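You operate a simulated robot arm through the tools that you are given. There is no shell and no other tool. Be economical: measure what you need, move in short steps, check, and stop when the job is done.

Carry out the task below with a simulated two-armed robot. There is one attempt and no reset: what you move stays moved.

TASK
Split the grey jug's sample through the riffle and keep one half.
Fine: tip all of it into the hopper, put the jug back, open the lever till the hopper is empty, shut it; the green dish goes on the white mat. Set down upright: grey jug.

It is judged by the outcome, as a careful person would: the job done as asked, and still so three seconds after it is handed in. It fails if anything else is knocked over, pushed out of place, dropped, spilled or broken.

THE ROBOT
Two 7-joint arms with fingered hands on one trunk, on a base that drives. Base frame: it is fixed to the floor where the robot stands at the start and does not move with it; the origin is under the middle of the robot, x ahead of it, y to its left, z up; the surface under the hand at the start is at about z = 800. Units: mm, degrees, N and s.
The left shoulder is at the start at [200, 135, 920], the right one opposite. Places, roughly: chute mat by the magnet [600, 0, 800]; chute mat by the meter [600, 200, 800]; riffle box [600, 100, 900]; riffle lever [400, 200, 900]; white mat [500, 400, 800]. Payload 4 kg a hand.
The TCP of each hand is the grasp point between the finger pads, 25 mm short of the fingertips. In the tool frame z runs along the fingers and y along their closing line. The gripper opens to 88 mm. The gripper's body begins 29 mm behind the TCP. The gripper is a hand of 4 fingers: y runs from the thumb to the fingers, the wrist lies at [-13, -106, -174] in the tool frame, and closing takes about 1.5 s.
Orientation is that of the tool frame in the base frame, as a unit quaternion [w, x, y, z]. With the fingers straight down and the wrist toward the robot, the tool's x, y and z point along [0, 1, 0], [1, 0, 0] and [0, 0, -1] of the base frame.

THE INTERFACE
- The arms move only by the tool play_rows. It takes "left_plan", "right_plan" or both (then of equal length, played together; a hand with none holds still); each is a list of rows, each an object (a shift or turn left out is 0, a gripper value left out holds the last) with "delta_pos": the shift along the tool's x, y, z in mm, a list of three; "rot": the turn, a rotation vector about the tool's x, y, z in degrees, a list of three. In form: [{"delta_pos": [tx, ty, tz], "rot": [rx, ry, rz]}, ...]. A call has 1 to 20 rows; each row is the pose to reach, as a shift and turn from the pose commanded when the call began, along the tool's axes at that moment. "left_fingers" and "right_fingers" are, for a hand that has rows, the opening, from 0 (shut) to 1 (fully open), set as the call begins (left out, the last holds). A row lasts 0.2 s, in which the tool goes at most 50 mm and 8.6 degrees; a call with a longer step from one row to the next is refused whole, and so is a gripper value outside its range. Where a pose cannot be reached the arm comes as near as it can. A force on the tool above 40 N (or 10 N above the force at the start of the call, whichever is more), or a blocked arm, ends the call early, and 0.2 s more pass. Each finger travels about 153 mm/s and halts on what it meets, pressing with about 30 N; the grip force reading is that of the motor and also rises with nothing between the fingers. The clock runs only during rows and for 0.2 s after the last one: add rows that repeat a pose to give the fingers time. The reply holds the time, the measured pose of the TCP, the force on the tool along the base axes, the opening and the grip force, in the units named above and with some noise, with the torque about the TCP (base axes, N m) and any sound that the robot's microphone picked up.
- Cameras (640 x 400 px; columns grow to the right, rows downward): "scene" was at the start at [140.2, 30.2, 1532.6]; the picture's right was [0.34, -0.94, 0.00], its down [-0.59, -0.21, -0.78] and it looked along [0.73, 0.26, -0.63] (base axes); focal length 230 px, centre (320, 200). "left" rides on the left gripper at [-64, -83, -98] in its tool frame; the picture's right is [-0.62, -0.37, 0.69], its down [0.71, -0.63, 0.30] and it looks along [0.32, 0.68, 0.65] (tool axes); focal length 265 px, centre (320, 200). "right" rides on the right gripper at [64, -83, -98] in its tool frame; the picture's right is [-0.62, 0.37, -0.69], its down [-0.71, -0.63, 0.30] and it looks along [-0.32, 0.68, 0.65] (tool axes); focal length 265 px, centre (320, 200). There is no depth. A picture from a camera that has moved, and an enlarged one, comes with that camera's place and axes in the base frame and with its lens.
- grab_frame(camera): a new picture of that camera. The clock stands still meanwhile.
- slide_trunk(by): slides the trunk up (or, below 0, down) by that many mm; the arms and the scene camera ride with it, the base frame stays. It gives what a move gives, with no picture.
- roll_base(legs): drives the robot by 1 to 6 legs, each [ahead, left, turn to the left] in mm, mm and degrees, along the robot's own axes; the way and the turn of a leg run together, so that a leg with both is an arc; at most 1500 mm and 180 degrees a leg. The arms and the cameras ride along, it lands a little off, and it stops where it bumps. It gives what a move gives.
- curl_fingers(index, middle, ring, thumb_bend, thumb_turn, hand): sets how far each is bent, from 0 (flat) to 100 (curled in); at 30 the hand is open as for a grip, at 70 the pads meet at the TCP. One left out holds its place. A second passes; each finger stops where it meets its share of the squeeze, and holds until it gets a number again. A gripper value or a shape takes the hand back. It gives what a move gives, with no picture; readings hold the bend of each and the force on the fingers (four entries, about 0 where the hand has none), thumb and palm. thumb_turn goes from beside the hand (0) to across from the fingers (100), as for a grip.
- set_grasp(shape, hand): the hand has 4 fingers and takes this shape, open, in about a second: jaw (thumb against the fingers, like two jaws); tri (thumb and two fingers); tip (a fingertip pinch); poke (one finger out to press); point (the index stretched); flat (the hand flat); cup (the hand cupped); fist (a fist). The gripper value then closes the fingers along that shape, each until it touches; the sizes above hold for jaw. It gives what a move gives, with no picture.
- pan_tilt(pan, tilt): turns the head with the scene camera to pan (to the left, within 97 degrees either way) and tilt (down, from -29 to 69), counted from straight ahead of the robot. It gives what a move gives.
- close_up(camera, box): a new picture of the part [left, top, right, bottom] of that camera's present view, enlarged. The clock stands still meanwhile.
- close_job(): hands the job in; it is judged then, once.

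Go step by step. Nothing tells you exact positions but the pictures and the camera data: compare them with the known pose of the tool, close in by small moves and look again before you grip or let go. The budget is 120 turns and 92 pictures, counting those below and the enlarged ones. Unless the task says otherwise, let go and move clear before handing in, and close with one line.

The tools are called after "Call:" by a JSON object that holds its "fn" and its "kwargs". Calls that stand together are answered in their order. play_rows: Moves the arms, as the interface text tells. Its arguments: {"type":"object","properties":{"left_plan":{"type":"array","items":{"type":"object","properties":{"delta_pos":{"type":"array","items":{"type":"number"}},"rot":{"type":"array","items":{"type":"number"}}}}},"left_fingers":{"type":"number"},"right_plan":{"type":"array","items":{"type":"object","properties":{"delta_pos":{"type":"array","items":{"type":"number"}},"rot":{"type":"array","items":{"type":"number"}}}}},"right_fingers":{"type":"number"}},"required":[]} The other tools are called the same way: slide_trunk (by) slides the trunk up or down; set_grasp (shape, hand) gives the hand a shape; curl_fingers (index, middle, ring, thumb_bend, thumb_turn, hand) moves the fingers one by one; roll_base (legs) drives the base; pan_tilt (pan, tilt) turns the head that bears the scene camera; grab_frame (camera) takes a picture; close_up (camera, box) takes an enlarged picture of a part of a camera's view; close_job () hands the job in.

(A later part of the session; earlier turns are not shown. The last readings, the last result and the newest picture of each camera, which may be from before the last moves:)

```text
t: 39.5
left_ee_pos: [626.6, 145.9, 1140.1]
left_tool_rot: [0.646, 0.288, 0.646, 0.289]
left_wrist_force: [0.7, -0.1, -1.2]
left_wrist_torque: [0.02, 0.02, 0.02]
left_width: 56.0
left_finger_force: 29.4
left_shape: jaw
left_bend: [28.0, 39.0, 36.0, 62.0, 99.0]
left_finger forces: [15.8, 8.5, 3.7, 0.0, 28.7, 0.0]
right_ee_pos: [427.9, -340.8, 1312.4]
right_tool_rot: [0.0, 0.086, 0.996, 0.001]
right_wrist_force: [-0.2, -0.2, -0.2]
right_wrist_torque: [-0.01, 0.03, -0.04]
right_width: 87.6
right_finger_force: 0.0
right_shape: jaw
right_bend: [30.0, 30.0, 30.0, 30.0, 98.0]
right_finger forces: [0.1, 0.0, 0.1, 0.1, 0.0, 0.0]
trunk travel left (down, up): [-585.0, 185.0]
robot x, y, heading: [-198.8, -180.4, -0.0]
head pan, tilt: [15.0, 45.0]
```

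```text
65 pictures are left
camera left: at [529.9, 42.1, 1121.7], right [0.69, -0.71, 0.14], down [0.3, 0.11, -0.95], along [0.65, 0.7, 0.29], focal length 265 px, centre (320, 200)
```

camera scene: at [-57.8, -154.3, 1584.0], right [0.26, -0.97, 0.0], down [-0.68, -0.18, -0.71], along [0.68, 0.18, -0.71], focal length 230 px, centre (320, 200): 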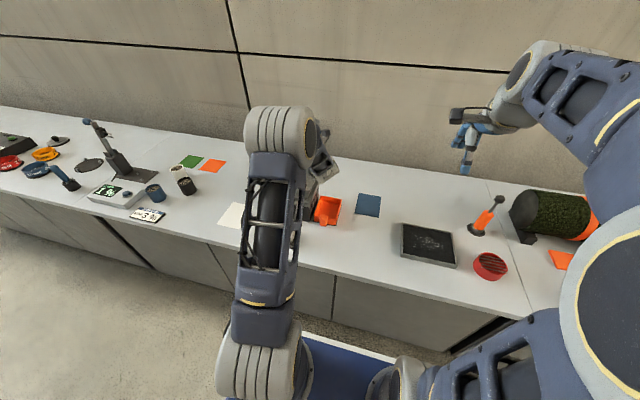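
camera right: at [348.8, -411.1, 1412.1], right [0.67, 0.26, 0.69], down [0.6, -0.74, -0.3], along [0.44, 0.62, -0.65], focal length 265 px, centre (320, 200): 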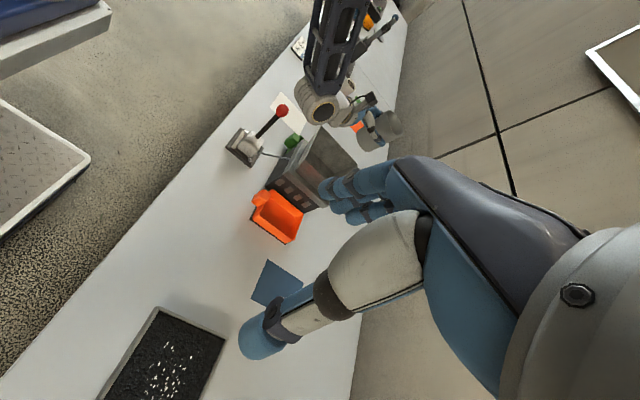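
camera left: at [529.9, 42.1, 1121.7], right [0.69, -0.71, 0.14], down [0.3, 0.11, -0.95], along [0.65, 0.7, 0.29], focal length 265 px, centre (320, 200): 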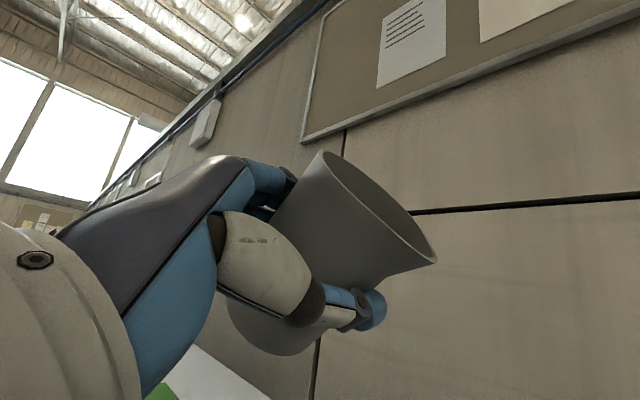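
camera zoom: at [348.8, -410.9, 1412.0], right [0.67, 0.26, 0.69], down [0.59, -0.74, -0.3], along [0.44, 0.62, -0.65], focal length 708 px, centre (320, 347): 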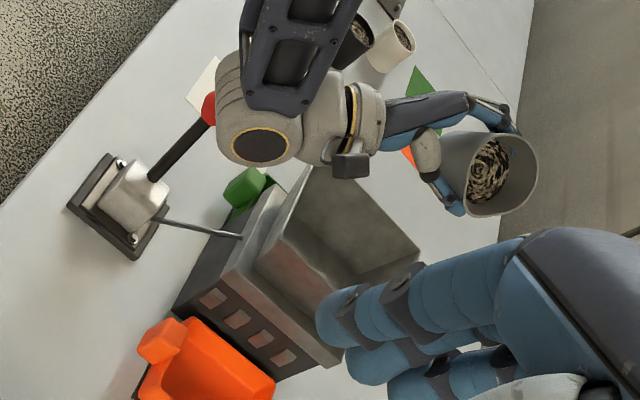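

The sample is still in the jug and the spout faces the hopper. I continue to 78°.

Call:
{"fn": "play_rows", "kwargs": {"left_plan": [{"rot": [0, 0, 5]}, {"rot": [0, 0, 10]}, {"rot": [0, 0, 15]}, {"rot": [0, 0, 20]}, {"rot": [0, 0, 25]}, {"rot": [0, 0, 30]}, {"rot": [0, 0, 30]}]}}

Call:
{"fn": "close_up", "kwargs": {"camera": "right", "box": [220, 70, 420, 220]}}

```text
t: 41.1
left_ee_pos: [626.9, 144.3, 1139.5]
left_tool_rot: [0.55, 0.446, 0.549, 0.445]
left_wrist_force: [1.1, -0.2, -2.0]
left_wrist_torque: [-0.01, 0.04, 0.01]
left_width: 56.0
left_finger_force: 30.5
left_shape: jaw
left_bend: [28.0, 40.0, 36.0, 62.0, 99.0]
left_finger forces: [15.9, 8.5, 3.7, 0.1, 29.0, 0.0]
right_ee_pos: [427.1, -340.9, 1313.2]
right_tool_rot: [0.0, 0.086, 0.996, 0.0]
right_wrist_force: [-0.2, 0.7, -0.2]
right_wrist_torque: [-0.03, 0.01, -0.02]
right_width: 87.6
right_finger_force: 0.0
right_shape: jaw
right_bend: [30.0, 30.0, 30.0, 30.0, 98.0]
right_finger forces: [0.0, 0.0, 0.0, 0.0, 0.0, 0.1]
trunk travel left (down, up): [-585.0, 185.0]
robot x, y, heading: [-194.9, -174.0, 0.1]
head pan, tilt: [15.0, 45.0]
```

```text
2.67 times, centred on (320, 145) of right
camera zoom: at [348.8, -410.9, 1412.0], right [0.67, 0.26, 0.69], down [0.59, -0.74, -0.3], along [0.44, 0.62, -0.65], focal length 708 px, centre (320, 347)
```

zoom: 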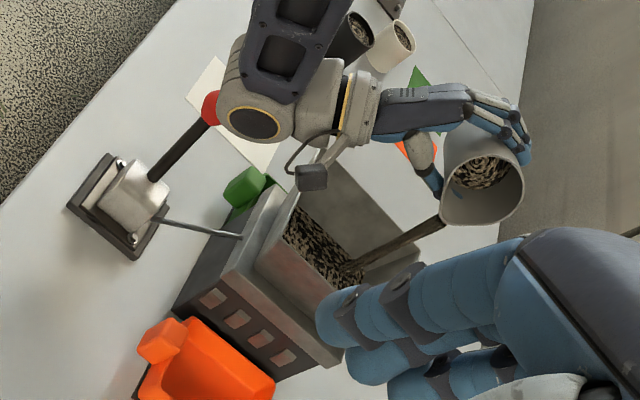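

The stream falls well inside the hopper. I tilt on to about 133° and hold.

Call:
{"fn": "play_rows", "kwargs": {"left_plan": [{}, {}, {"rot": [0, 0, 5]}, {"rot": [0, 0, 10]}, {"rot": [0, 0, 15]}, {"rot": [0, 0, 20]}, {"rot": [0, 0, 25]}, {"rot": [0, 0, 30]}, {"rot": [0, 0, 35]}, {"rot": [0, 0, 40]}, {"rot": [0, 0, 45]}, {"rot": [0, 0, 50]}, {"rot": [0, 0, 55]}, {"rot": [0, 0, 55]}, {"rot": [0, 0, 55]}, {"rot": [0, 0, 55]}, {"rot": [0, 0, 55]}, {"rot": [0, 0, 55]}, {"rot": [0, 0, 55]}]}}

Call:
{"fn": "close_up", "kwargs": {"camera": "right", "box": [220, 70, 420, 220]}}

```text
t: 45.1
left_ee_pos: [627.4, 145.1, 1140.5]
left_tool_rot: [0.282, 0.648, 0.282, 0.648]
left_wrist_force: [-0.8, 0.3, -1.0]
left_wrist_torque: [0.0, -0.03, 0.02]
left_width: 55.6
left_finger_force: 30.2
left_shape: jaw
left_bend: [28.0, 40.0, 36.0, 62.0, 98.0]
left_finger forces: [16.0, 8.4, 3.7, 0.0, 28.5, 0.0]
right_ee_pos: [426.3, -341.3, 1313.3]
right_tool_rot: [0.0, 0.087, 0.996, 0.0]
right_wrist_force: [0.7, -0.3, 0.0]
right_wrist_torque: [-0.01, 0.01, -0.02]
right_width: 87.9
right_finger_force: 0.1
right_shape: jaw
right_bend: [30.0, 30.0, 30.0, 30.0, 98.0]
right_finger forces: [0.0, 0.1, 0.0, 0.0, 0.0, 0.1]
trunk travel left (down, up): [-585.0, 185.0]
robot x, y, heading: [-200.1, -174.3, 0.2]
head pan, tilt: [15.0, 45.0]
```

```text
2.67 times, centred on (320, 145) of right
camera zoom: at [348.9, -410.9, 1412.0], right [0.67, 0.26, 0.69], down [0.59, -0.74, -0.3], along [0.44, 0.62, -0.65], focal length 708 px, centre (320, 347)
```

zoom: 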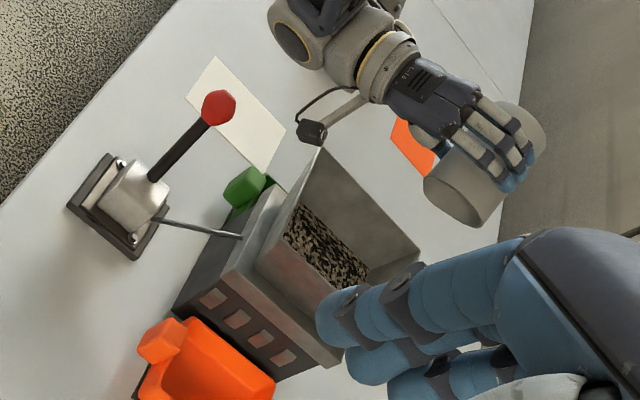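

The stream has stopped. I roll back to 45° and check that the jug is empty.

Call:
{"fn": "play_rows", "kwargs": {"left_plan": [{}, {}, {"rot": [0, 0, -8]}, {"rot": [0, 0, -16]}, {"rot": [0, 0, -24]}, {"rot": [0, 0, -32]}, {"rot": [0, 0, -40]}, {"rot": [0, 0, -48]}, {"rot": [0, 0, -56]}, {"rot": [0, 0, -64]}, {"rot": [0, 0, -72]}, {"rot": [0, 0, -80]}, {"rot": [0, 0, -80]}]}}

Call:
{"fn": "close_up", "kwargs": {"camera": "right", "box": [220, 70, 420, 220]}}

```text
t: 48.0
left_ee_pos: [628.7, 145.6, 1141.6]
left_tool_rot: [0.633, 0.314, 0.633, 0.315]
left_wrist_force: [0.5, 0.7, -2.0]
left_wrist_torque: [-0.03, 0.03, -0.01]
left_width: 55.7
left_finger_force: 29.5
left_shape: jaw
left_bend: [28.0, 40.0, 36.0, 62.0, 99.0]
left_finger forces: [15.8, 8.5, 3.9, 0.0, 28.8, 0.1]
right_ee_pos: [426.6, -339.2, 1313.2]
right_tool_rot: [0.0, 0.086, 0.996, 0.0]
right_wrist_force: [-0.4, 0.3, -0.2]
right_wrist_torque: [0.0, 0.01, -0.03]
right_width: 87.6
right_finger_force: 0.0
right_shape: jaw
right_bend: [30.0, 30.0, 30.0, 30.0, 98.0]
right_finger forces: [0.0, 0.0, 0.1, 0.0, 0.1, 0.0]
trunk travel left (down, up): [-585.0, 185.0]
robot x, y, heading: [-197.2, -179.2, 0.1]
head pan, tilt: [15.0, 45.0]
```

```text
2.67 times, centred on (320, 145) of right
camera zoom: at [348.9, -410.9, 1412.0], right [0.67, 0.26, 0.69], down [0.59, -0.74, -0.3], along [0.44, 0.62, -0.65], focal length 708 px, centre (320, 347)
```

zoom: 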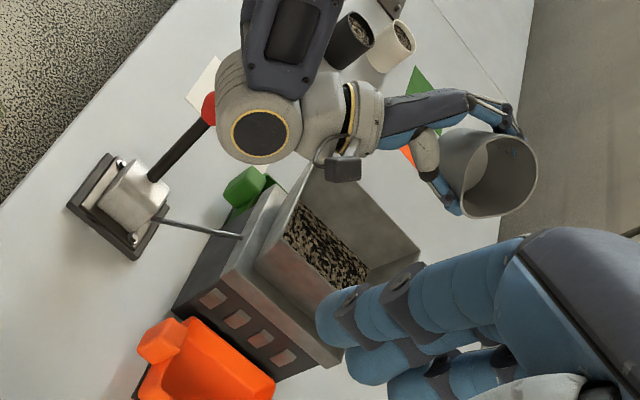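

The jug is empty and the sample lies in the hopper. I bring the jug upright and retrace the way back to its old place.

Call:
{"fn": "play_rows", "kwargs": {"left_plan": [{"rot": [0, 0, -8]}, {"rot": [0, 0, -16]}, {"rot": [0, 0, -24]}, {"rot": [0, 0, -32]}, {"rot": [0, 0, -40]}, {"rot": [0, 0, -48]}, {"rot": [0, 0, -53]}, {"rot": [0, 0, -53]}]}}

Call:
{"fn": "play_rows", "kwargs": {"left_plan": [{"delta_pos": [-10, -20, 10]}, {"delta_pos": [-20, -40, 20]}, {"delta_pos": [-32, -62, 31]}, {"delta_pos": [-32, -62, 31]}]}}

Call:
{"fn": "roll_base", "kwargs": {"legs": [[-191, 0, 0], [0, -262, 0]]}}

Call:
{"fn": "slide_trunk", "kwargs": {"by": -60}}

```text
t: 49.8
left_ee_pos: [627.9, 145.9, 1140.2]
left_tool_rot: [0.707, -0.001, 0.707, 0.0]
left_wrist_force: [-0.3, 0.6, -1.6]
left_wrist_torque: [0.01, 0.01, -0.01]
left_width: 55.6
left_finger_force: 30.0
left_shape: jaw
left_bend: [28.0, 40.0, 36.0, 62.0, 99.0]
left_finger forces: [16.2, 8.7, 4.2, 0.0, 28.3, 0.0]
right_ee_pos: [427.3, -341.4, 1313.7]
right_tool_rot: [0.0, 0.087, 0.996, 0.0]
right_wrist_force: [-0.5, -0.3, -0.8]
right_wrist_torque: [0.0, -0.02, -0.03]
right_width: 87.8
right_finger_force: 0.0
right_shape: jaw
right_bend: [30.0, 30.0, 30.0, 30.0, 98.0]
right_finger forces: [0.1, 0.1, 0.0, 0.1, 0.0, 0.0]
trunk travel left (down, up): [-585.0, 185.0]
robot x, y, heading: [-198.6, -175.7, 0.1]
head pan, tilt: [15.0, 45.0]
```

```text
t: 50.8
left_ee_pos: [661.6, 82.7, 1172.4]
left_tool_rot: [0.707, -0.001, 0.707, 0.001]
left_wrist_force: [0.2, 0.4, -1.8]
left_wrist_torque: [0.0, 0.03, 0.02]
left_width: 55.7
left_finger_force: 30.1
left_shape: jaw
left_bend: [28.0, 40.0, 36.0, 62.0, 99.0]
left_finger forces: [16.2, 8.6, 4.0, 0.1, 28.1, 0.0]
right_ee_pos: [425.7, -340.6, 1314.0]
right_tool_rot: [0.0, 0.086, 0.996, 0.0]
right_wrist_force: [0.2, -0.7, 0.4]
right_wrist_torque: [-0.01, 0.0, 0.0]
right_width: 87.8
right_finger_force: 0.1
right_shape: jaw
right_bend: [30.0, 30.0, 30.0, 30.0, 98.0]
right_finger forces: [0.1, 0.0, 0.0, 0.1, 0.0, 0.1]
trunk travel left (down, up): [-585.0, 185.0]
robot x, y, heading: [-198.5, -178.9, -0.0]
head pan, tilt: [15.0, 45.0]
```

```text
t: 53.8
left_ee_pos: [466.4, -179.9, 1174.1]
left_tool_rot: [0.707, -0.002, 0.708, 0.002]
left_wrist_force: [0.3, 0.7, -2.0]
left_wrist_torque: [0.01, 0.01, 0.0]
left_width: 55.4
left_finger_force: 29.9
left_shape: jaw
left_bend: [28.0, 40.0, 36.0, 62.0, 99.0]
left_finger forces: [16.1, 8.6, 4.0, 0.0, 28.1, 0.0]
right_ee_pos: [234.4, -603.5, 1312.9]
right_tool_rot: [0.0, 0.084, 0.996, 0.0]
right_wrist_force: [0.1, -0.1, 0.1]
right_wrist_torque: [0.02, -0.04, 0.0]
right_width: 87.2
right_finger_force: 0.1
right_shape: jaw
right_bend: [30.0, 30.0, 30.0, 30.0, 98.0]
right_finger forces: [0.0, 0.1, 0.1, 0.1, 0.0, 0.1]
trunk travel left (down, up): [-585.0, 185.0]
robot x, y, heading: [-391.1, -441.2, 0.3]
head pan, tilt: [15.0, 45.0]
```

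```text
t: 54.8
left_ee_pos: [465.8, -180.5, 1112.5]
left_tool_rot: [0.707, -0.003, 0.707, 0.002]
left_wrist_force: [-1.2, 0.3, -1.6]
left_wrist_torque: [0.06, 0.05, -0.04]
left_width: 55.8
left_finger_force: 29.8
left_shape: jaw
left_bend: [28.0, 40.0, 36.0, 62.0, 99.0]
left_finger forces: [16.2, 8.6, 4.0, 0.0, 28.1, 0.0]
right_ee_pos: [235.1, -603.6, 1252.4]
right_tool_rot: [0.0, 0.085, 0.996, 0.0]
right_wrist_force: [0.1, -0.4, 0.1]
right_wrist_torque: [-0.02, -0.04, -0.03]
right_width: 87.8
right_finger_force: 0.0
right_shape: jaw
right_bend: [30.0, 30.0, 30.0, 30.0, 98.0]
right_finger forces: [0.0, 0.0, 0.0, 0.0, 0.0, 0.0]
trunk travel left (down, up): [-525.0, 245.0]
robot x, y, heading: [-387.6, -444.7, 0.3]
head pan, tilt: [15.0, 45.0]
```

The hand is back within 4 mm. I lower it to just above the bench, then go down in small steps until contact.

Call:
{"fn": "play_rows", "kwargs": {"left_plan": [{"delta_pos": [40, -3, 3]}, {"delta_pos": [80, -3, 3]}, {"delta_pos": [120, -3, 3]}, {"delta_pos": [160, -3, 3]}, {"delta_pos": [200, -3, 3]}, {"delta_pos": [230, -3, 3]}, {"delta_pos": [244, -3, 3]}, {"delta_pos": [244, -3, 3]}]}}

Call:
{"fn": "grab_frame", "kwargs": {"camera": "left"}}

```text
t: 56.6
left_ee_pos: [467.9, -184.5, 871.8]
left_tool_rot: [0.707, -0.002, 0.707, 0.003]
left_wrist_force: [1.1, 0.4, -1.4]
left_wrist_torque: [0.01, 0.01, -0.01]
left_width: 55.3
left_finger_force: 30.2
left_shape: jaw
left_bend: [28.0, 40.0, 36.0, 62.0, 99.0]
left_finger forces: [16.1, 8.6, 3.9, 0.0, 27.9, 0.0]
right_ee_pos: [234.8, -603.4, 1253.9]
right_tool_rot: [0.0, 0.084, 0.996, 0.0]
right_wrist_force: [-0.5, 0.3, 0.2]
right_wrist_torque: [-0.03, -0.01, 0.05]
right_width: 87.7
right_finger_force: 0.0
right_shape: jaw
right_bend: [30.0, 30.0, 30.0, 30.0, 98.0]
right_finger forces: [0.0, 0.0, 0.1, 0.0, 0.0, 0.0]
trunk travel left (down, up): [-525.0, 245.0]
robot x, y, heading: [-387.0, -443.0, 0.3]
head pan, tilt: [15.0, 45.0]
```

```text
61 pictures are left
camera left: at [370.7, -268.0, 936.5], right [0.69, -0.36, 0.62], down [0.31, -0.63, -0.71], along [0.65, 0.69, -0.32], focal length 265 px, centre (320, 200)
```

left: 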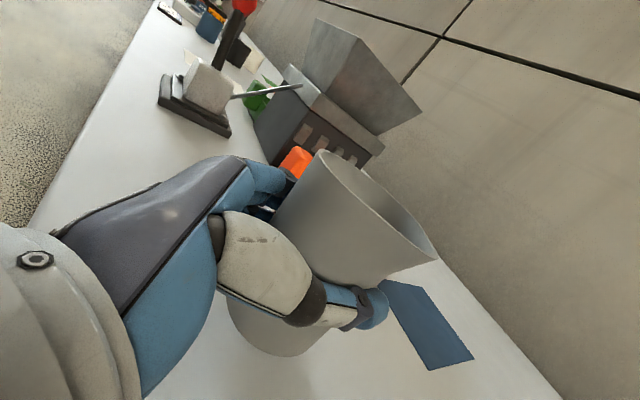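

About 16 mm remains, so I lower slowly.

Call:
{"fn": "play_rows", "kwargs": {"left_plan": [{"delta_pos": [6, 0, 0]}, {"delta_pos": [10, 0, 0]}, {"delta_pos": [12, 0, 0]}, {"delta_pos": [14, 0, 0]}, {"delta_pos": [15, 0, 0]}, {"delta_pos": [15, 0, 0]}, {"delta_pos": [15, 0, 0]}]}}

Call:
{"fn": "grab_frame", "kwargs": {"camera": "left"}}

```text
t: 58.2
left_ee_pos: [468.4, -183.7, 854.9]
left_tool_rot: [0.708, -0.002, 0.707, 0.002]
left_wrist_force: [-0.1, -0.4, 3.4]
left_wrist_torque: [0.1, -0.06, -0.01]
left_width: 55.7
left_finger_force: 30.0
left_shape: jaw
left_bend: [28.0, 40.0, 36.0, 62.0, 99.0]
left_finger forces: [15.9, 8.5, 4.3, 0.0, 28.7, 0.0]
right_ee_pos: [234.7, -603.4, 1252.7]
right_tool_rot: [0.0, 0.084, 0.996, 0.0]
right_wrist_force: [-0.1, 1.2, 0.4]
right_wrist_torque: [-0.02, -0.02, 0.02]
right_width: 87.9
right_finger_force: 0.2
right_shape: jaw
right_bend: [30.0, 30.0, 30.0, 30.0, 98.0]
right_finger forces: [0.1, 0.0, 0.1, 0.1, 0.0, 0.0]
trunk travel left (down, up): [-525.0, 245.0]
robot x, y, heading: [-388.1, -441.8, 0.2]
head pan, tilt: [15.0, 45.0]
```

```text
60 pictures are left
camera left: at [371.5, -266.2, 919.6], right [0.69, -0.36, 0.62], down [0.31, -0.63, -0.71], along [0.65, 0.69, -0.32], focal length 265 px, centre (320, 200)
```

left: 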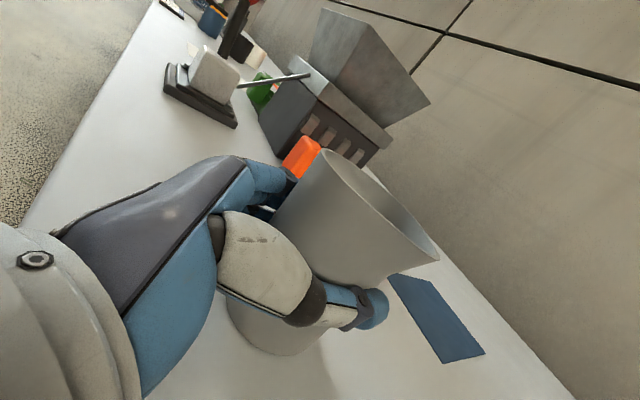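

The jug touches the bench: the vertical force rose by about 5 N. I open the hand.

Call:
{"fn": "play_rows", "kwargs": {"left_plan": [{}, {}, {}, {}, {}, {}, {}, {}], "left_fingers": 1}}

Call:
{"fn": "grab_frame", "kwargs": {"camera": "left"}}

```text
t: 60.0
left_ee_pos: [468.3, -182.6, 853.4]
left_tool_rot: [0.707, -0.002, 0.707, 0.001]
left_wrist_force: [0.3, -0.3, -0.8]
left_wrist_torque: [-0.01, -0.03, 0.01]
left_width: 87.7
left_finger_force: 0.0
left_shape: jaw
left_bend: [30.0, 30.0, 30.0, 30.0, 98.0]
left_finger forces: [0.1, 0.1, 0.0, 0.0, 0.0, 0.0]
right_ee_pos: [234.0, -604.2, 1253.5]
right_tool_rot: [0.0, 0.083, 0.997, 0.0]
right_wrist_force: [-0.1, 0.0, -0.3]
right_wrist_torque: [0.0, 0.03, 0.0]
right_width: 87.7
right_finger_force: 0.0
right_shape: jaw
right_bend: [30.0, 30.0, 30.0, 30.0, 98.0]
right_finger forces: [0.1, 0.0, 0.0, 0.0, 0.1, 0.0]
trunk travel left (down, up): [-525.0, 245.0]
robot x, y, heading: [-390.2, -441.6, -0.0]
head pan, tilt: [15.0, 45.0]
```

```text
59 pictures are left
camera left: at [371.5, -266.1, 919.2], right [0.69, -0.36, 0.62], down [0.31, -0.63, -0.71], along [0.65, 0.69, -0.32], focal length 265 px, centre (320, 200)
```

left: 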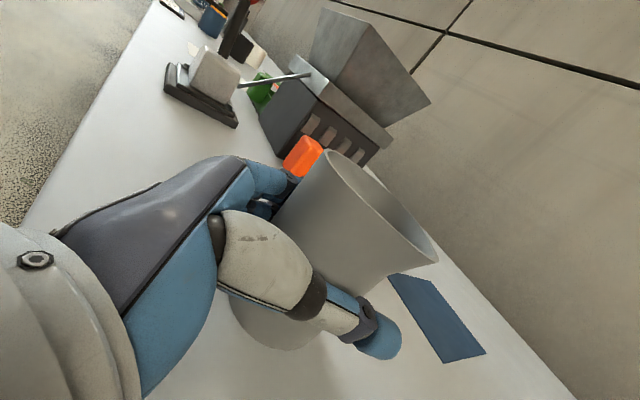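

The jug is standing and free. I back straight out along the fingers, raise the hand, and turn it back to pointing down.

Call:
{"fn": "play_rows", "kwargs": {"left_plan": [{"delta_pos": [0, 0, -25]}, {"delta_pos": [0, 0, -55]}, {"delta_pos": [0, 0, -95]}, {"delta_pos": [0, 0, -120]}, {"delta_pos": [-45, 0, -120]}, {"delta_pos": [-90, 0, -120]}, {"delta_pos": [-135, 0, -120]}, {"delta_pos": [-180, 0, -120]}, {"delta_pos": [-225, 0, -100]}, {"delta_pos": [-270, 0, -80]}, {"delta_pos": [-310, 0, -60]}, {"delta_pos": [-310, 0, -60]}]}}

Call:
{"fn": "play_rows", "kwargs": {"left_plan": [{"rot": [0, 8.2, 0]}, {"rot": [0, 16.4, 0]}, {"rot": [0, 24.6, 0]}, {"rot": [0, 32.8, 0]}, {"rot": [0, 41, 0]}, {"rot": [0, 49.2, 0]}, {"rot": [0, 57.4, 0]}, {"rot": [0, 65.6, 0]}, {"rot": [0, 73.8, 0]}, {"rot": [0, 82, 0]}, {"rot": [0, 90, 0]}, {"rot": [0, 90, 0]}]}}

Call:
{"fn": "pan_tilt", "kwargs": {"pan": 25, "tilt": 40}}

Call:
{"fn": "grab_frame", "kwargs": {"camera": "scene"}}

```text
t: 62.6
left_ee_pos: [407.0, -180.1, 1165.3]
left_tool_rot: [0.707, -0.003, 0.707, 0.001]
left_wrist_force: [-0.4, -0.1, 0.6]
left_wrist_torque: [0.0, -0.03, -0.01]
left_width: 87.6
left_finger_force: 0.1
left_shape: jaw
left_bend: [30.0, 30.0, 30.0, 30.0, 98.0]
left_finger forces: [0.1, 0.1, 0.0, 0.0, 0.0, 0.0]
right_ee_pos: [235.0, -603.9, 1253.8]
right_tool_rot: [0.0, 0.085, 0.996, 0.0]
right_wrist_force: [0.8, -1.1, 0.4]
right_wrist_torque: [0.0, 0.01, -0.01]
right_width: 87.8
right_finger_force: 0.1
right_shape: jaw
right_bend: [30.0, 30.0, 30.0, 30.0, 98.0]
right_finger forces: [0.0, 0.1, 0.0, 0.1, 0.0, 0.0]
trunk travel left (down, up): [-525.0, 245.0]
robot x, y, heading: [-389.8, -443.5, 0.5]
head pan, tilt: [15.0, 45.0]
```

```text
t: 65.2
left_ee_pos: [409.9, -182.1, 1164.2]
left_tool_rot: [-0.001, -0.003, 1.0, 0.0]
left_wrist_force: [0.1, 0.3, 1.3]
left_wrist_torque: [-0.02, -0.02, -0.04]
left_width: 87.8
left_finger_force: 0.1
left_shape: jaw
left_bend: [30.0, 30.0, 30.0, 30.0, 98.0]
left_finger forces: [0.1, 0.0, 0.0, 0.1, 0.1, 0.0]
right_ee_pos: [234.9, -603.6, 1253.7]
right_tool_rot: [-0.001, 0.085, 0.996, 0.0]
right_wrist_force: [0.1, -1.1, -0.2]
right_wrist_torque: [0.01, 0.0, 0.01]
right_width: 87.5
right_finger_force: 0.0
right_shape: jaw
right_bend: [30.0, 30.0, 30.0, 30.0, 98.0]
right_finger forces: [0.0, 0.1, 0.1, 0.0, 0.1, 0.0]
trunk travel left (down, up): [-525.0, 245.0]
robot x, y, heading: [-386.7, -445.4, 0.5]
head pan, tilt: [15.0, 45.0]
```

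```text
t: 65.9
left_ee_pos: [408.7, -185.2, 1165.3]
left_tool_rot: [-0.001, -0.002, 1.0, 0.0]
left_wrist_force: [0.5, -0.4, -0.8]
left_wrist_torque: [-0.02, 0.01, 0.0]
left_width: 87.6
left_finger_force: 0.1
left_shape: jaw
left_bend: [30.0, 30.0, 30.0, 30.0, 98.0]
left_finger forces: [0.0, 0.0, 0.0, 0.1, 0.0, 0.1]
right_ee_pos: [234.9, -603.8, 1254.5]
right_tool_rot: [0.0, 0.085, 0.996, 0.0]
right_wrist_force: [0.4, -0.6, 0.7]
right_wrist_torque: [0.03, 0.01, 0.01]
right_width: 87.7
right_finger_force: 0.1
right_shape: jaw
right_bend: [30.0, 30.0, 30.0, 30.0, 98.0]
right_finger forces: [0.0, 0.1, 0.0, 0.0, 0.0, 0.0]
trunk travel left (down, up): [-525.0, 245.0]
robot x, y, heading: [-391.8, -446.2, 0.3]
head pan, tilt: [25.0, 40.0]
```

```text
58 pictures are left
camera scene: at [-251.9, -404.8, 1531.2], right [0.43, -0.9, 0.0], down [-0.58, -0.27, -0.77], along [0.69, 0.33, -0.64], focal length 230 px, centre (320, 200)
```

scene: 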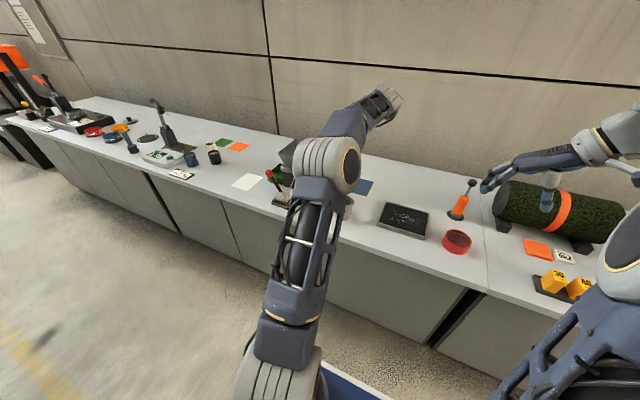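

The hand is clear and points down, with its closing line along y. I drive over so that the left hand can reach the lever comfortably.

Call:
{"fn": "roll_base", "kwargs": {"legs": [[0, 365, 0], [60, 0, 0]]}}

Call:
{"fn": "pan_tilt", "kwargs": {"pan": 0, "tilt": 45}}

Call:
{"fn": "grab_frame", "kwargs": {"camera": "scene"}}

Call:
{"fn": "grab_frame", "kwargs": {"camera": "left"}}

Call:
{"fn": "grab_frame", "kwargs": {"camera": "right"}}

```text
t: 68.8
left_ee_pos: [467.3, 172.7, 1164.3]
left_tool_rot: [0.0, -0.002, 1.0, 0.0]
left_wrist_force: [0.9, -0.2, 0.0]
left_wrist_torque: [0.02, 0.03, -0.02]
left_width: 87.5
left_finger_force: 0.0
left_shape: jaw
left_bend: [30.0, 30.0, 30.0, 30.0, 98.0]
left_finger forces: [0.0, 0.0, 0.0, 0.0, 0.1, 0.0]
right_ee_pos: [292.8, -247.9, 1252.4]
right_tool_rot: [0.0, 0.086, 0.996, -0.001]
right_wrist_force: [0.6, -0.1, -0.5]
right_wrist_torque: [0.01, -0.02, 0.0]
right_width: 87.6
right_finger_force: 0.1
right_shape: jaw
right_bend: [30.0, 30.0, 30.0, 30.0, 98.0]
right_finger forces: [0.1, 0.0, 0.0, 0.1, 0.0, 0.0]
trunk travel left (down, up): [-525.0, 245.0]
robot x, y, heading: [-330.5, -83.6, -0.1]
head pan, tilt: [25.0, 40.0]
```

```text
t: 69.7
left_ee_pos: [467.7, 172.4, 1165.0]
left_tool_rot: [0.001, -0.001, 1.0, 0.0]
left_wrist_force: [0.4, 0.5, 0.4]
left_wrist_torque: [0.0, 0.0, 0.02]
left_width: 87.8
left_finger_force: 0.0
left_shape: jaw
left_bend: [30.0, 30.0, 30.0, 30.0, 98.0]
left_finger forces: [0.0, 0.1, 0.1, 0.1, 0.1, 0.0]
right_ee_pos: [292.0, -248.4, 1253.8]
right_tool_rot: [0.0, 0.085, 0.996, 0.0]
right_wrist_force: [0.0, -0.8, -0.5]
right_wrist_torque: [0.02, 0.0, 0.02]
right_width: 87.6
right_finger_force: 0.0
right_shape: jaw
right_bend: [30.0, 30.0, 30.0, 30.0, 98.0]
right_finger forces: [0.1, 0.0, 0.1, 0.1, 0.1, 0.0]
trunk travel left (down, up): [-525.0, 245.0]
robot x, y, heading: [-332.9, -91.0, 0.2]
head pan, tilt: [0.0, 45.0]
```

```text
57 pictures are left
camera scene: at [-189.6, -83.5, 1524.0], right [0.0, -1.0, 0.0], down [-0.71, 0.0, -0.71], along [0.71, 0.0, -0.71], focal length 230 px, centre (320, 200)
```

scene: 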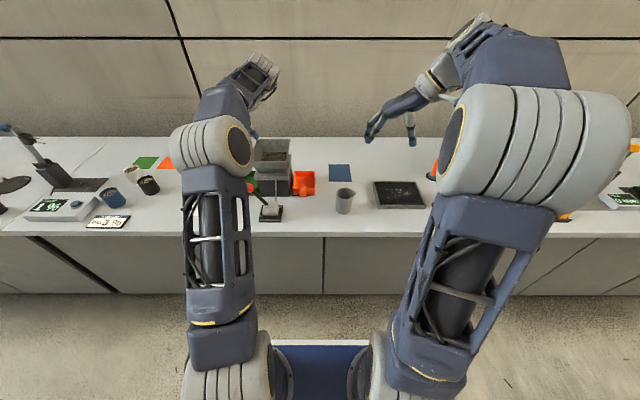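

```text
56 pictures are left
camera left: at [533.0, 90.0, 1263.4], right [0.62, -0.37, -0.69], down [-0.71, -0.63, -0.3], along [-0.33, 0.68, -0.65], focal length 265 px, centre (320, 200)
```

left: 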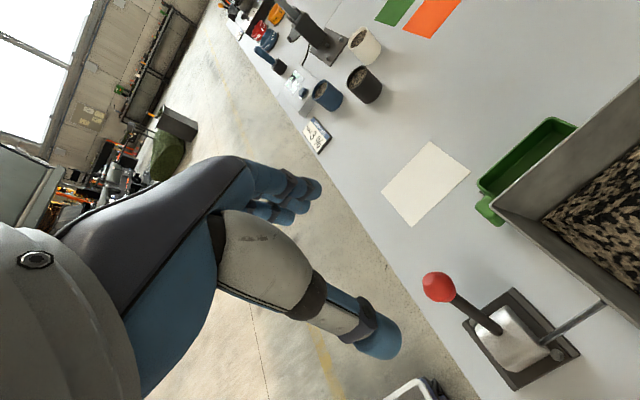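

```text
55 pictures are left
camera right: at [214.8, -318.1, 1352.0], right [0.67, 0.26, 0.69], down [0.6, -0.74, -0.3], along [0.44, 0.62, -0.65], focal length 265 px, centre (320, 200)
```

right: 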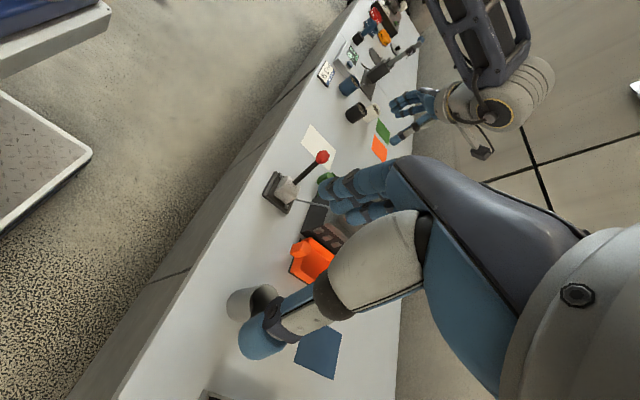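

The knob is confirmed at about (447, 183, 946). I'll straddle it with the open hand as a fork, thumb on its right and fingers on its left, and first move above it.

Call:
{"fn": "play_rows", "kwargs": {"left_plan": [{"delta_pos": [5, 2, 40]}, {"delta_pos": [10, 5, 80]}, {"delta_pos": [15, 8, 120]}, {"delta_pos": [20, 9, 150]}, {"delta_pos": [20, 9, 150]}], "left_fingers": 1.0}}

Call:
{"fn": "grab_frame", "kwargs": {"camera": "left"}}

Call:
{"fn": "close_up", "kwargs": {"camera": "right", "box": [240, 60, 440, 220]}}

```text
t: 70.9
left_ee_pos: [448.1, 183.3, 1015.4]
left_tool_rot: [-0.001, -0.003, 1.0, -0.001]
left_wrist_force: [0.2, 0.8, -0.2]
left_wrist_torque: [0.02, -0.01, -0.05]
left_width: 87.7
left_finger_force: 0.0
left_shape: jaw
left_bend: [30.0, 30.0, 30.0, 30.0, 98.0]
left_finger forces: [0.0, 0.1, 0.0, 0.0, 0.1, 0.0]
right_ee_pos: [292.5, -248.6, 1253.7]
right_tool_rot: [0.0, 0.085, 0.996, 0.0]
right_wrist_force: [0.1, -0.3, 0.3]
right_wrist_torque: [0.03, -0.01, 0.04]
right_width: 87.5
right_finger_force: 0.0
right_shape: jaw
right_bend: [30.0, 30.0, 30.0, 30.0, 98.0]
right_finger forces: [0.0, 0.0, 0.0, 0.1, 0.1, 0.0]
trunk travel left (down, up): [-525.0, 245.0]
robot x, y, heading: [-328.4, -86.2, 0.0]
head pan, tilt: [0.0, 45.0]
```

```text
54 pictures are left
camera left: at [513.8, 100.4, 1114.2], right [0.62, -0.37, -0.69], down [-0.71, -0.63, -0.3], along [-0.33, 0.68, -0.65], focal length 265 px, centre (320, 200)
```

left: 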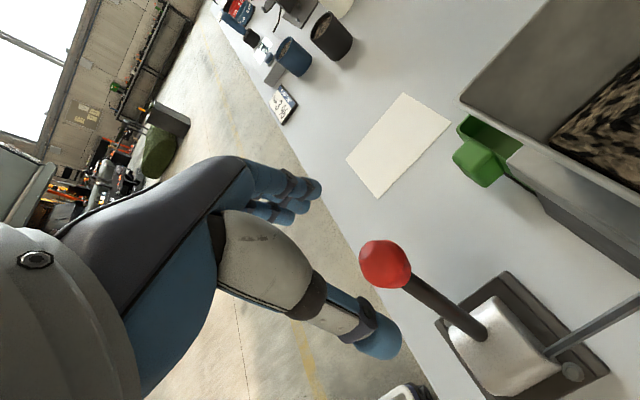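

```text
2.50 times, centred on (340, 140) of right
camera zoom: at [214.8, -318.1, 1352.0], right [0.67, 0.26, 0.69], down [0.6, -0.74, -0.3], along [0.44, 0.62, -0.65], focal length 664 px, centre (270, 350)
```

zoom: 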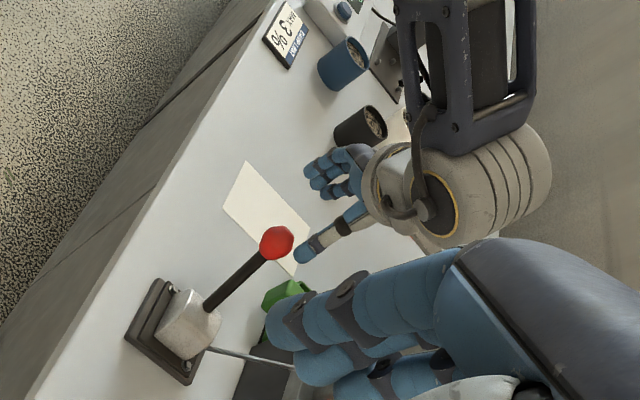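

The knob lies exactly under the TCP. I lower to z = 949 to straddle it.

Call:
{"fn": "play_rows", "kwargs": {"left_plan": [{"delta_pos": [0, -2, 25]}, {"delta_pos": [0, -2, 45]}, {"delta_pos": [0, -2, 66]}, {"delta_pos": [0, -2, 66]}]}}

Call:
{"fn": "grab_frame", "kwargs": {"camera": "left"}}

```text
t: 71.9
left_ee_pos: [449.6, 179.4, 951.2]
left_tool_rot: [0.0, -0.002, 1.0, 0.0]
left_wrist_force: [0.4, 0.2, 0.8]
left_wrist_torque: [-0.01, 0.01, 0.02]
left_width: 87.4
left_finger_force: 0.1
left_shape: jaw
left_bend: [30.0, 30.0, 30.0, 30.0, 98.0]
left_finger forces: [0.1, 0.0, 0.1, 0.0, 0.0, 0.0]
right_ee_pos: [293.0, -247.3, 1254.6]
right_tool_rot: [0.001, 0.087, 0.996, 0.0]
right_wrist_force: [-0.2, 0.2, 0.0]
right_wrist_torque: [0.02, 0.02, 0.04]
right_width: 87.4
right_finger_force: 0.0
right_shape: jaw
right_bend: [30.0, 30.0, 30.0, 30.0, 98.0]
right_finger forces: [0.1, 0.0, 0.0, 0.0, 0.0, 0.1]
trunk travel left (down, up): [-525.0, 245.0]
robot x, y, heading: [-329.8, -83.2, 0.4]
head pan, tilt: [0.0, 45.0]
```

```text
52 pictures are left
camera left: at [514.0, 97.4, 1049.2], right [0.62, -0.37, -0.69], down [-0.71, -0.63, -0.3], along [-0.33, 0.68, -0.65], focal length 265 px, centre (320, 200)
```

left: 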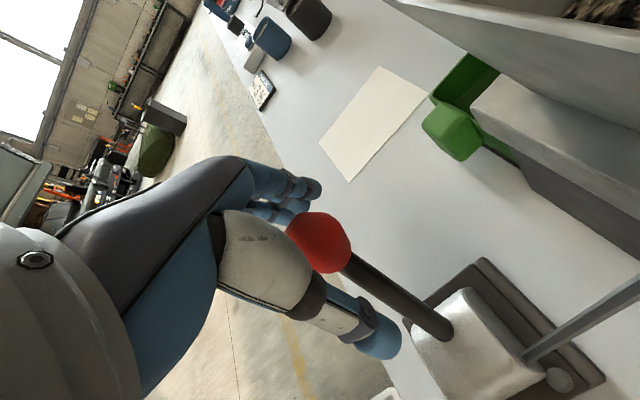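

The knob sits between the thumb and fingers. I narrow the hand to about 48 mm and push the lever to the right.

Call:
{"fn": "play_rows", "kwargs": {"left_plan": [{}, {}, {}, {"delta_pos": [0, -10, 0]}, {"delta_pos": [0, -20, -2]}, {"delta_pos": [0, -30, -4]}, {"delta_pos": [0, -40, -5]}, {"delta_pos": [0, -50, -5]}, {"delta_pos": [0, -60, -5]}, {"delta_pos": [0, -60, -5]}], "left_fingers": 0.5}}

Call:
{"fn": "grab_frame", "kwargs": {"camera": "left"}}

Call:
{"fn": "close_up", "kwargs": {"camera": "right", "box": [240, 60, 440, 220]}}

```text
t: 74.1
left_ee_pos: [448.6, 118.5, 953.9]
left_tool_rot: [0.0, -0.002, 1.0, 0.0]
left_wrist_force: [0.7, 1.0, 1.2]
left_wrist_torque: [0.04, -0.01, -0.01]
left_width: 45.2
left_finger_force: 0.0
left_shape: jaw
left_bend: [74.0, 44.0, 41.0, 69.0, 100.0]
left_finger forces: [2.1, 0.0, 0.1, 0.0, 0.0, 0.0]
right_ee_pos: [291.5, -247.9, 1252.2]
right_tool_rot: [-0.001, 0.086, 0.996, 0.0]
right_wrist_force: [0.3, -0.3, -0.2]
right_wrist_torque: [0.0, 0.0, -0.01]
right_width: 87.6
right_finger_force: 0.2
right_shape: jaw
right_bend: [30.0, 30.0, 30.0, 30.0, 98.0]
right_finger forces: [0.1, 0.0, 0.0, 0.0, 0.0, 0.0]
trunk travel left (down, up): [-525.0, 245.0]
robot x, y, heading: [-332.3, -84.5, 0.1]
head pan, tilt: [0.0, 45.0]
```

```text
51 pictures are left
camera left: at [513.9, 36.0, 1052.9], right [0.62, -0.37, -0.69], down [-0.71, -0.63, -0.3], along [-0.33, 0.68, -0.65], focal length 265 px, centre (320, 200)
```

left: 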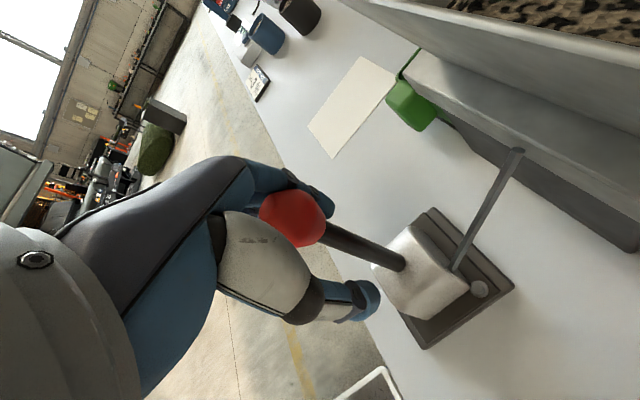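

```text
2.50 times, centred on (340, 140) of right
camera zoom: at [214.8, -318.1, 1352.0], right [0.67, 0.26, 0.69], down [0.6, -0.74, -0.3], along [0.44, 0.62, -0.65], focal length 664 px, centre (270, 350)
```

zoom: 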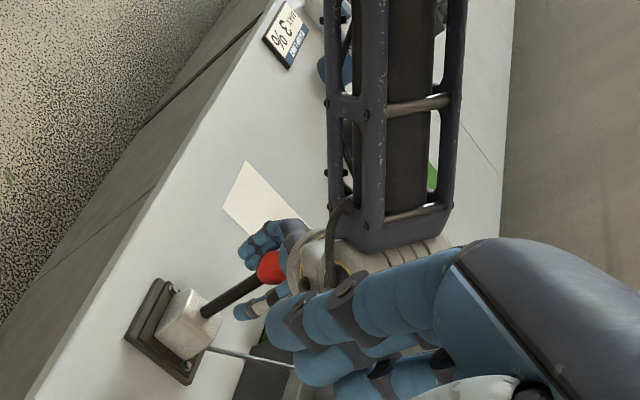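

The lever follows the fingers, and the knob is now near y = 150. I push on to the right.

Call:
{"fn": "play_rows", "kwargs": {"left_plan": [{"delta_pos": [0, -10, 0]}, {"delta_pos": [0, -20, 0]}, {"delta_pos": [0, -30, 2]}, {"delta_pos": [0, -40, 4]}, {"delta_pos": [0, -40, 4]}]}}

Call:
{"fn": "grab_frame", "kwargs": {"camera": "left"}}

Call:
{"fn": "close_up", "kwargs": {"camera": "right", "box": [240, 60, 440, 220]}}

```text
t: 75.3
left_ee_pos: [448.0, 78.4, 949.4]
left_tool_rot: [0.0, -0.002, 1.0, 0.0]
left_wrist_force: [-0.2, 2.0, 1.4]
left_wrist_torque: [0.08, 0.01, 0.0]
left_width: 45.9
left_finger_force: 0.0
left_shape: jaw
left_bend: [74.0, 44.0, 41.0, 69.0, 100.0]
left_finger forces: [1.9, 0.0, 0.0, 0.1, 0.1, 0.0]
right_ee_pos: [292.6, -247.4, 1253.0]
right_tool_rot: [0.001, 0.085, 0.996, -0.001]
right_wrist_force: [0.6, 0.1, -0.4]
right_wrist_torque: [0.01, -0.02, 0.01]
right_width: 87.9
right_finger_force: 0.2
right_shape: jaw
right_bend: [30.0, 30.0, 30.0, 30.0, 98.0]
right_finger forces: [0.1, 0.1, 0.1, 0.0, 0.0, 0.1]
trunk travel left (down, up): [-525.0, 245.0]
robot x, y, heading: [-332.8, -82.7, 0.2]
head pan, tilt: [0.0, 45.0]
```

```text
49 pictures are left
camera left: at [513.0, -3.6, 1047.9], right [0.62, -0.37, -0.69], down [-0.71, -0.63, -0.3], along [-0.33, 0.68, -0.65], focal length 265 px, centre (320, 200)
```

left: 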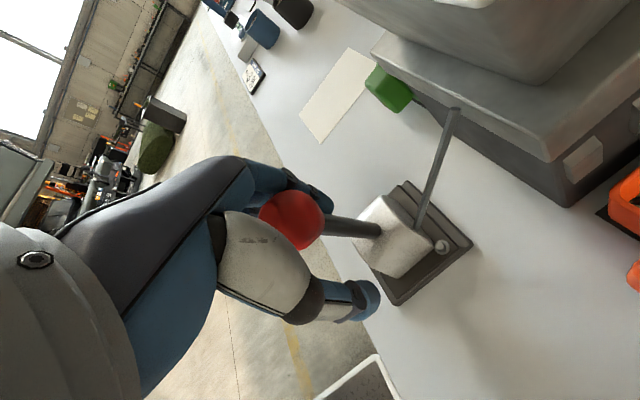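

```text
2.50 times, centred on (340, 140) of right
camera zoom: at [214.8, -318.0, 1352.0], right [0.67, 0.26, 0.69], down [0.6, -0.74, -0.3], along [0.44, 0.62, -0.65], focal length 664 px, centre (270, 350)
```

zoom: 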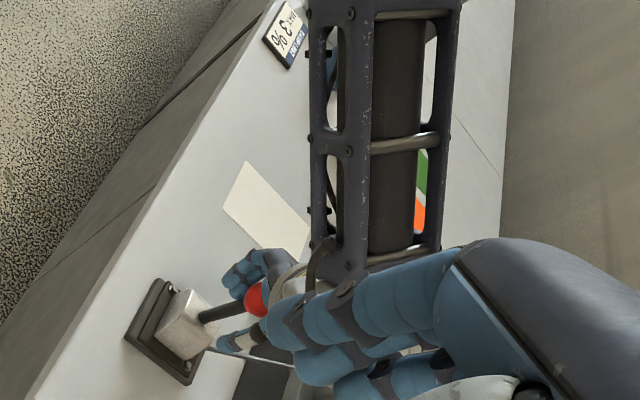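

The knob is now past vertical, near y = 112. I keep pushing to find the end stop.

Call:
{"fn": "play_rows", "kwargs": {"left_plan": [{"delta_pos": [0, -8, 1]}, {"delta_pos": [0, -16, 2]}, {"delta_pos": [0, -24, 4]}, {"delta_pos": [0, -30, 6]}, {"delta_pos": [0, -30, 6]}]}}

Call:
{"fn": "grab_frame", "kwargs": {"camera": "left"}}

Call:
{"fn": "grab_frame", "kwargs": {"camera": "scene"}}

```text
t: 76.5
left_ee_pos: [447.6, 50.1, 943.4]
left_tool_rot: [-0.001, -0.003, 1.0, 0.001]
left_wrist_force: [-0.9, 4.5, 4.0]
left_wrist_torque: [0.19, 0.01, -0.01]
left_width: 47.4
left_finger_force: 0.0
left_shape: jaw
left_bend: [28.0, 43.0, 41.0, 69.0, 100.0]
left_finger forces: [4.5, 1.4, 0.0, 0.0, 0.0, 0.0]
right_ee_pos: [292.9, -247.9, 1253.2]
right_tool_rot: [0.0, 0.085, 0.996, 0.0]
right_wrist_force: [0.1, 0.0, -0.6]
right_wrist_torque: [0.01, -0.03, 0.0]
right_width: 87.8
right_finger_force: 0.0
right_shape: jaw
right_bend: [30.0, 30.0, 30.0, 30.0, 98.0]
right_finger forces: [0.1, 0.0, 0.0, 0.1, 0.0, 0.0]
trunk travel left (down, up): [-525.0, 245.0]
robot x, y, heading: [-329.9, -82.9, 0.1]
head pan, tilt: [0.0, 45.0]
```

```text
47 pictures are left
camera left: at [513.8, -32.2, 1042.7], right [0.62, -0.36, -0.69], down [-0.71, -0.63, -0.31], along [-0.33, 0.68, -0.65], focal length 265 px, centre (320, 200)
```

left: 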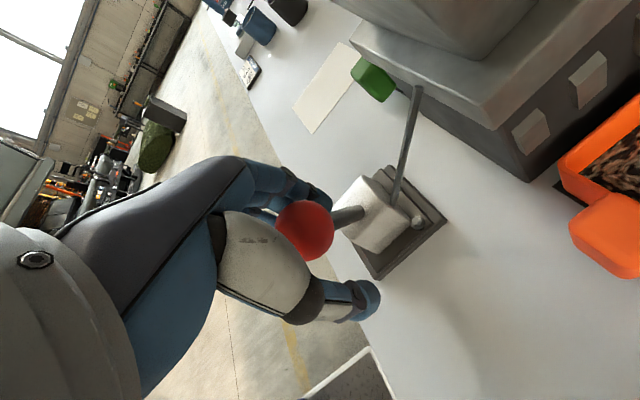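

```text
46 pictures are left
camera scene: at [-189.7, -83.4, 1524.0], right [0.0, -1.0, 0.0], down [-0.71, 0.0, -0.71], along [0.71, 0.0, -0.71], focal length 230 px, centre (320, 200)
```

scene: 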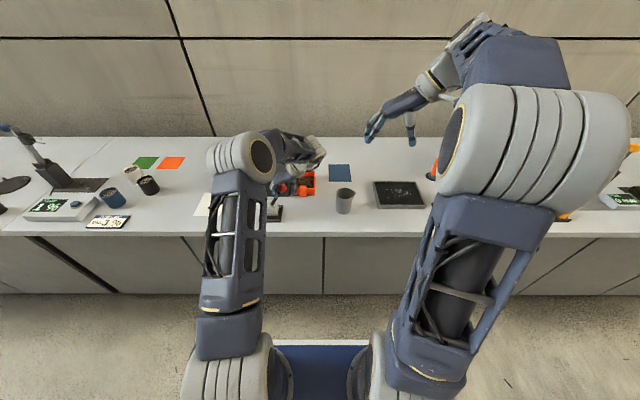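

Sample is already in the orange dish, so the gate is opening. I push a little further and wait for the hopper to run out.

Call:
{"fn": "play_rows", "kwargs": {"left_plan": [{"delta_pos": [0, -5, 2]}, {"delta_pos": [0, -10, 3]}, {"delta_pos": [0, -10, 3]}, {"delta_pos": [0, -10, 3]}, {"delta_pos": [0, -10, 3]}, {"delta_pos": [0, -10, 3]}, {"delta_pos": [0, -10, 3]}, {"delta_pos": [0, -10, 3]}, {"delta_pos": [0, -10, 3]}, {"delta_pos": [0, -10, 3]}, {"delta_pos": [0, -10, 3]}, {"delta_pos": [0, -10, 3]}, {"delta_pos": [0, -10, 3]}, {"delta_pos": [0, -10, 3]}, {"delta_pos": [0, -10, 3]}]}}

Call:
{"fn": "grab_frame", "kwargs": {"camera": "left"}}

Call:
{"fn": "close_up", "kwargs": {"camera": "scene", "box": [180, 110, 360, 230]}}

```text
t: 79.7
left_ee_pos: [449.2, 41.5, 941.4]
left_tool_rot: [0.0, -0.001, 1.0, 0.0]
left_wrist_force: [-0.4, 10.3, 12.9]
left_wrist_torque: [0.7, -0.08, 0.04]
left_width: 50.2
left_finger_force: 0.1
left_shape: jaw
left_bend: [23.0, 42.0, 41.0, 69.0, 100.0]
left_finger forces: [12.1, 3.1, 0.0, 0.0, 0.1, 0.1]
right_ee_pos: [291.5, -247.4, 1253.5]
right_tool_rot: [0.0, 0.085, 0.996, 0.0]
right_wrist_force: [-0.1, -0.2, 0.3]
right_wrist_torque: [0.02, 0.01, 0.0]
right_width: 87.8
right_finger_force: 0.0
right_shape: jaw
right_bend: [30.0, 30.0, 30.0, 30.0, 98.0]
right_finger forces: [0.0, 0.0, 0.0, 0.0, 0.0, 0.0]
trunk travel left (down, up): [-525.0, 245.0]
robot x, y, heading: [-331.5, -85.1, 0.3]
head pan, tilt: [0.0, 45.0]
```

```text
45 pictures are left
camera left: at [513.5, -42.2, 1039.6], right [0.62, -0.37, -0.69], down [-0.71, -0.63, -0.3], along [-0.33, 0.68, -0.65], focal length 265 px, centre (320, 200)
```

left: 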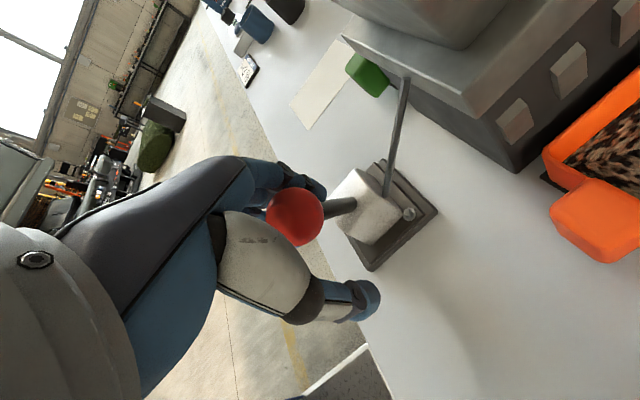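

```text
3.33 times, centred on (270, 170) of scene
camera zoom: at [-190.0, -83.3, 1524.0], right [0.0, -1.0, 0.0], down [-0.71, 0.0, -0.71], along [0.71, 0.0, -0.71], focal length 768 px, centre (487, 300)
```

zoom: 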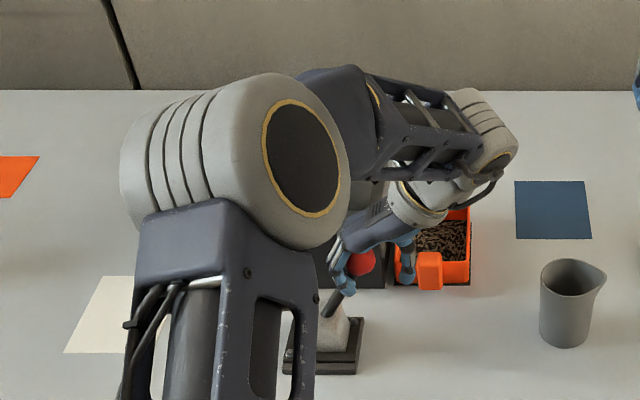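

The lever is at its end stop. I move the right hand to get a view into the hopper, and ease the push by 4 mm.

Call:
{"fn": "play_rows", "kwargs": {"left_plan": [{"delta_pos": [0, 4, -1]}, {"delta_pos": [0, 4, -1]}, {"delta_pos": [0, 4, -1]}, {"delta_pos": [0, 4, -1]}, {"delta_pos": [0, 4, -1]}, {"delta_pos": [0, 4, -1]}, {"delta_pos": [0, 4, -1]}], "right_plan": [{"delta_pos": [-30, -14, -12]}, {"delta_pos": [-60, -28, -24]}, {"delta_pos": [-90, -42, -36]}, {"delta_pos": [-120, -56, -48]}, {"delta_pos": [-148, -68, -60]}, {"delta_pos": [-148, -68, -60]}, {"delta_pos": [-148, -68, -60]}]}}

Call:
{"fn": "close_up", "kwargs": {"camera": "right", "box": [220, 70, 420, 220]}}

```text
t: 81.3
left_ee_pos: [448.1, 44.7, 941.2]
left_tool_rot: [0.0, -0.002, 1.0, 0.0]
left_wrist_force: [0.3, 6.1, 5.3]
left_wrist_torque: [0.3, -0.04, 0.01]
left_width: 48.3
left_finger_force: 0.0
left_shape: jaw
left_bend: [25.0, 44.0, 41.0, 69.0, 100.0]
left_finger forces: [8.3, 3.2, 0.1, 0.1, 0.0, 0.1]
right_ee_pos: [387.3, -315.1, 1294.2]
right_tool_rot: [0.0, 0.086, 0.996, 0.0]
right_wrist_force: [-0.6, -0.9, 0.0]
right_wrist_torque: [0.0, 0.01, -0.01]
right_width: 87.3
right_finger_force: 0.0
right_shape: jaw
right_bend: [30.0, 30.0, 30.0, 30.0, 98.0]
right_finger forces: [0.1, 0.1, 0.1, 0.0, 0.1, 0.1]
right hand out of reach, approached as far as the arm can: row 4, 5, 6, 7
trunk travel left (down, up): [-525.0, 245.0]
robot x, y, heading: [-330.3, -84.1, 0.3]
head pan, tilt: [0.0, 45.0]
```

```text
2.67 times, centred on (320, 145) of right
camera zoom: at [310.5, -386.7, 1393.7], right [0.67, 0.26, 0.69], down [0.6, -0.74, -0.3], along [0.44, 0.62, -0.65], focal length 708 px, centre (320, 347)
```

zoom: 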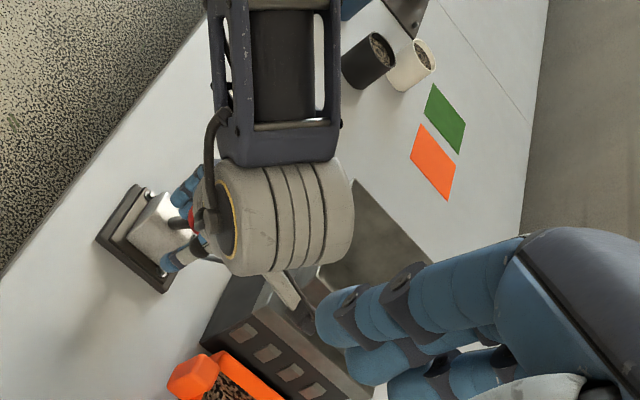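

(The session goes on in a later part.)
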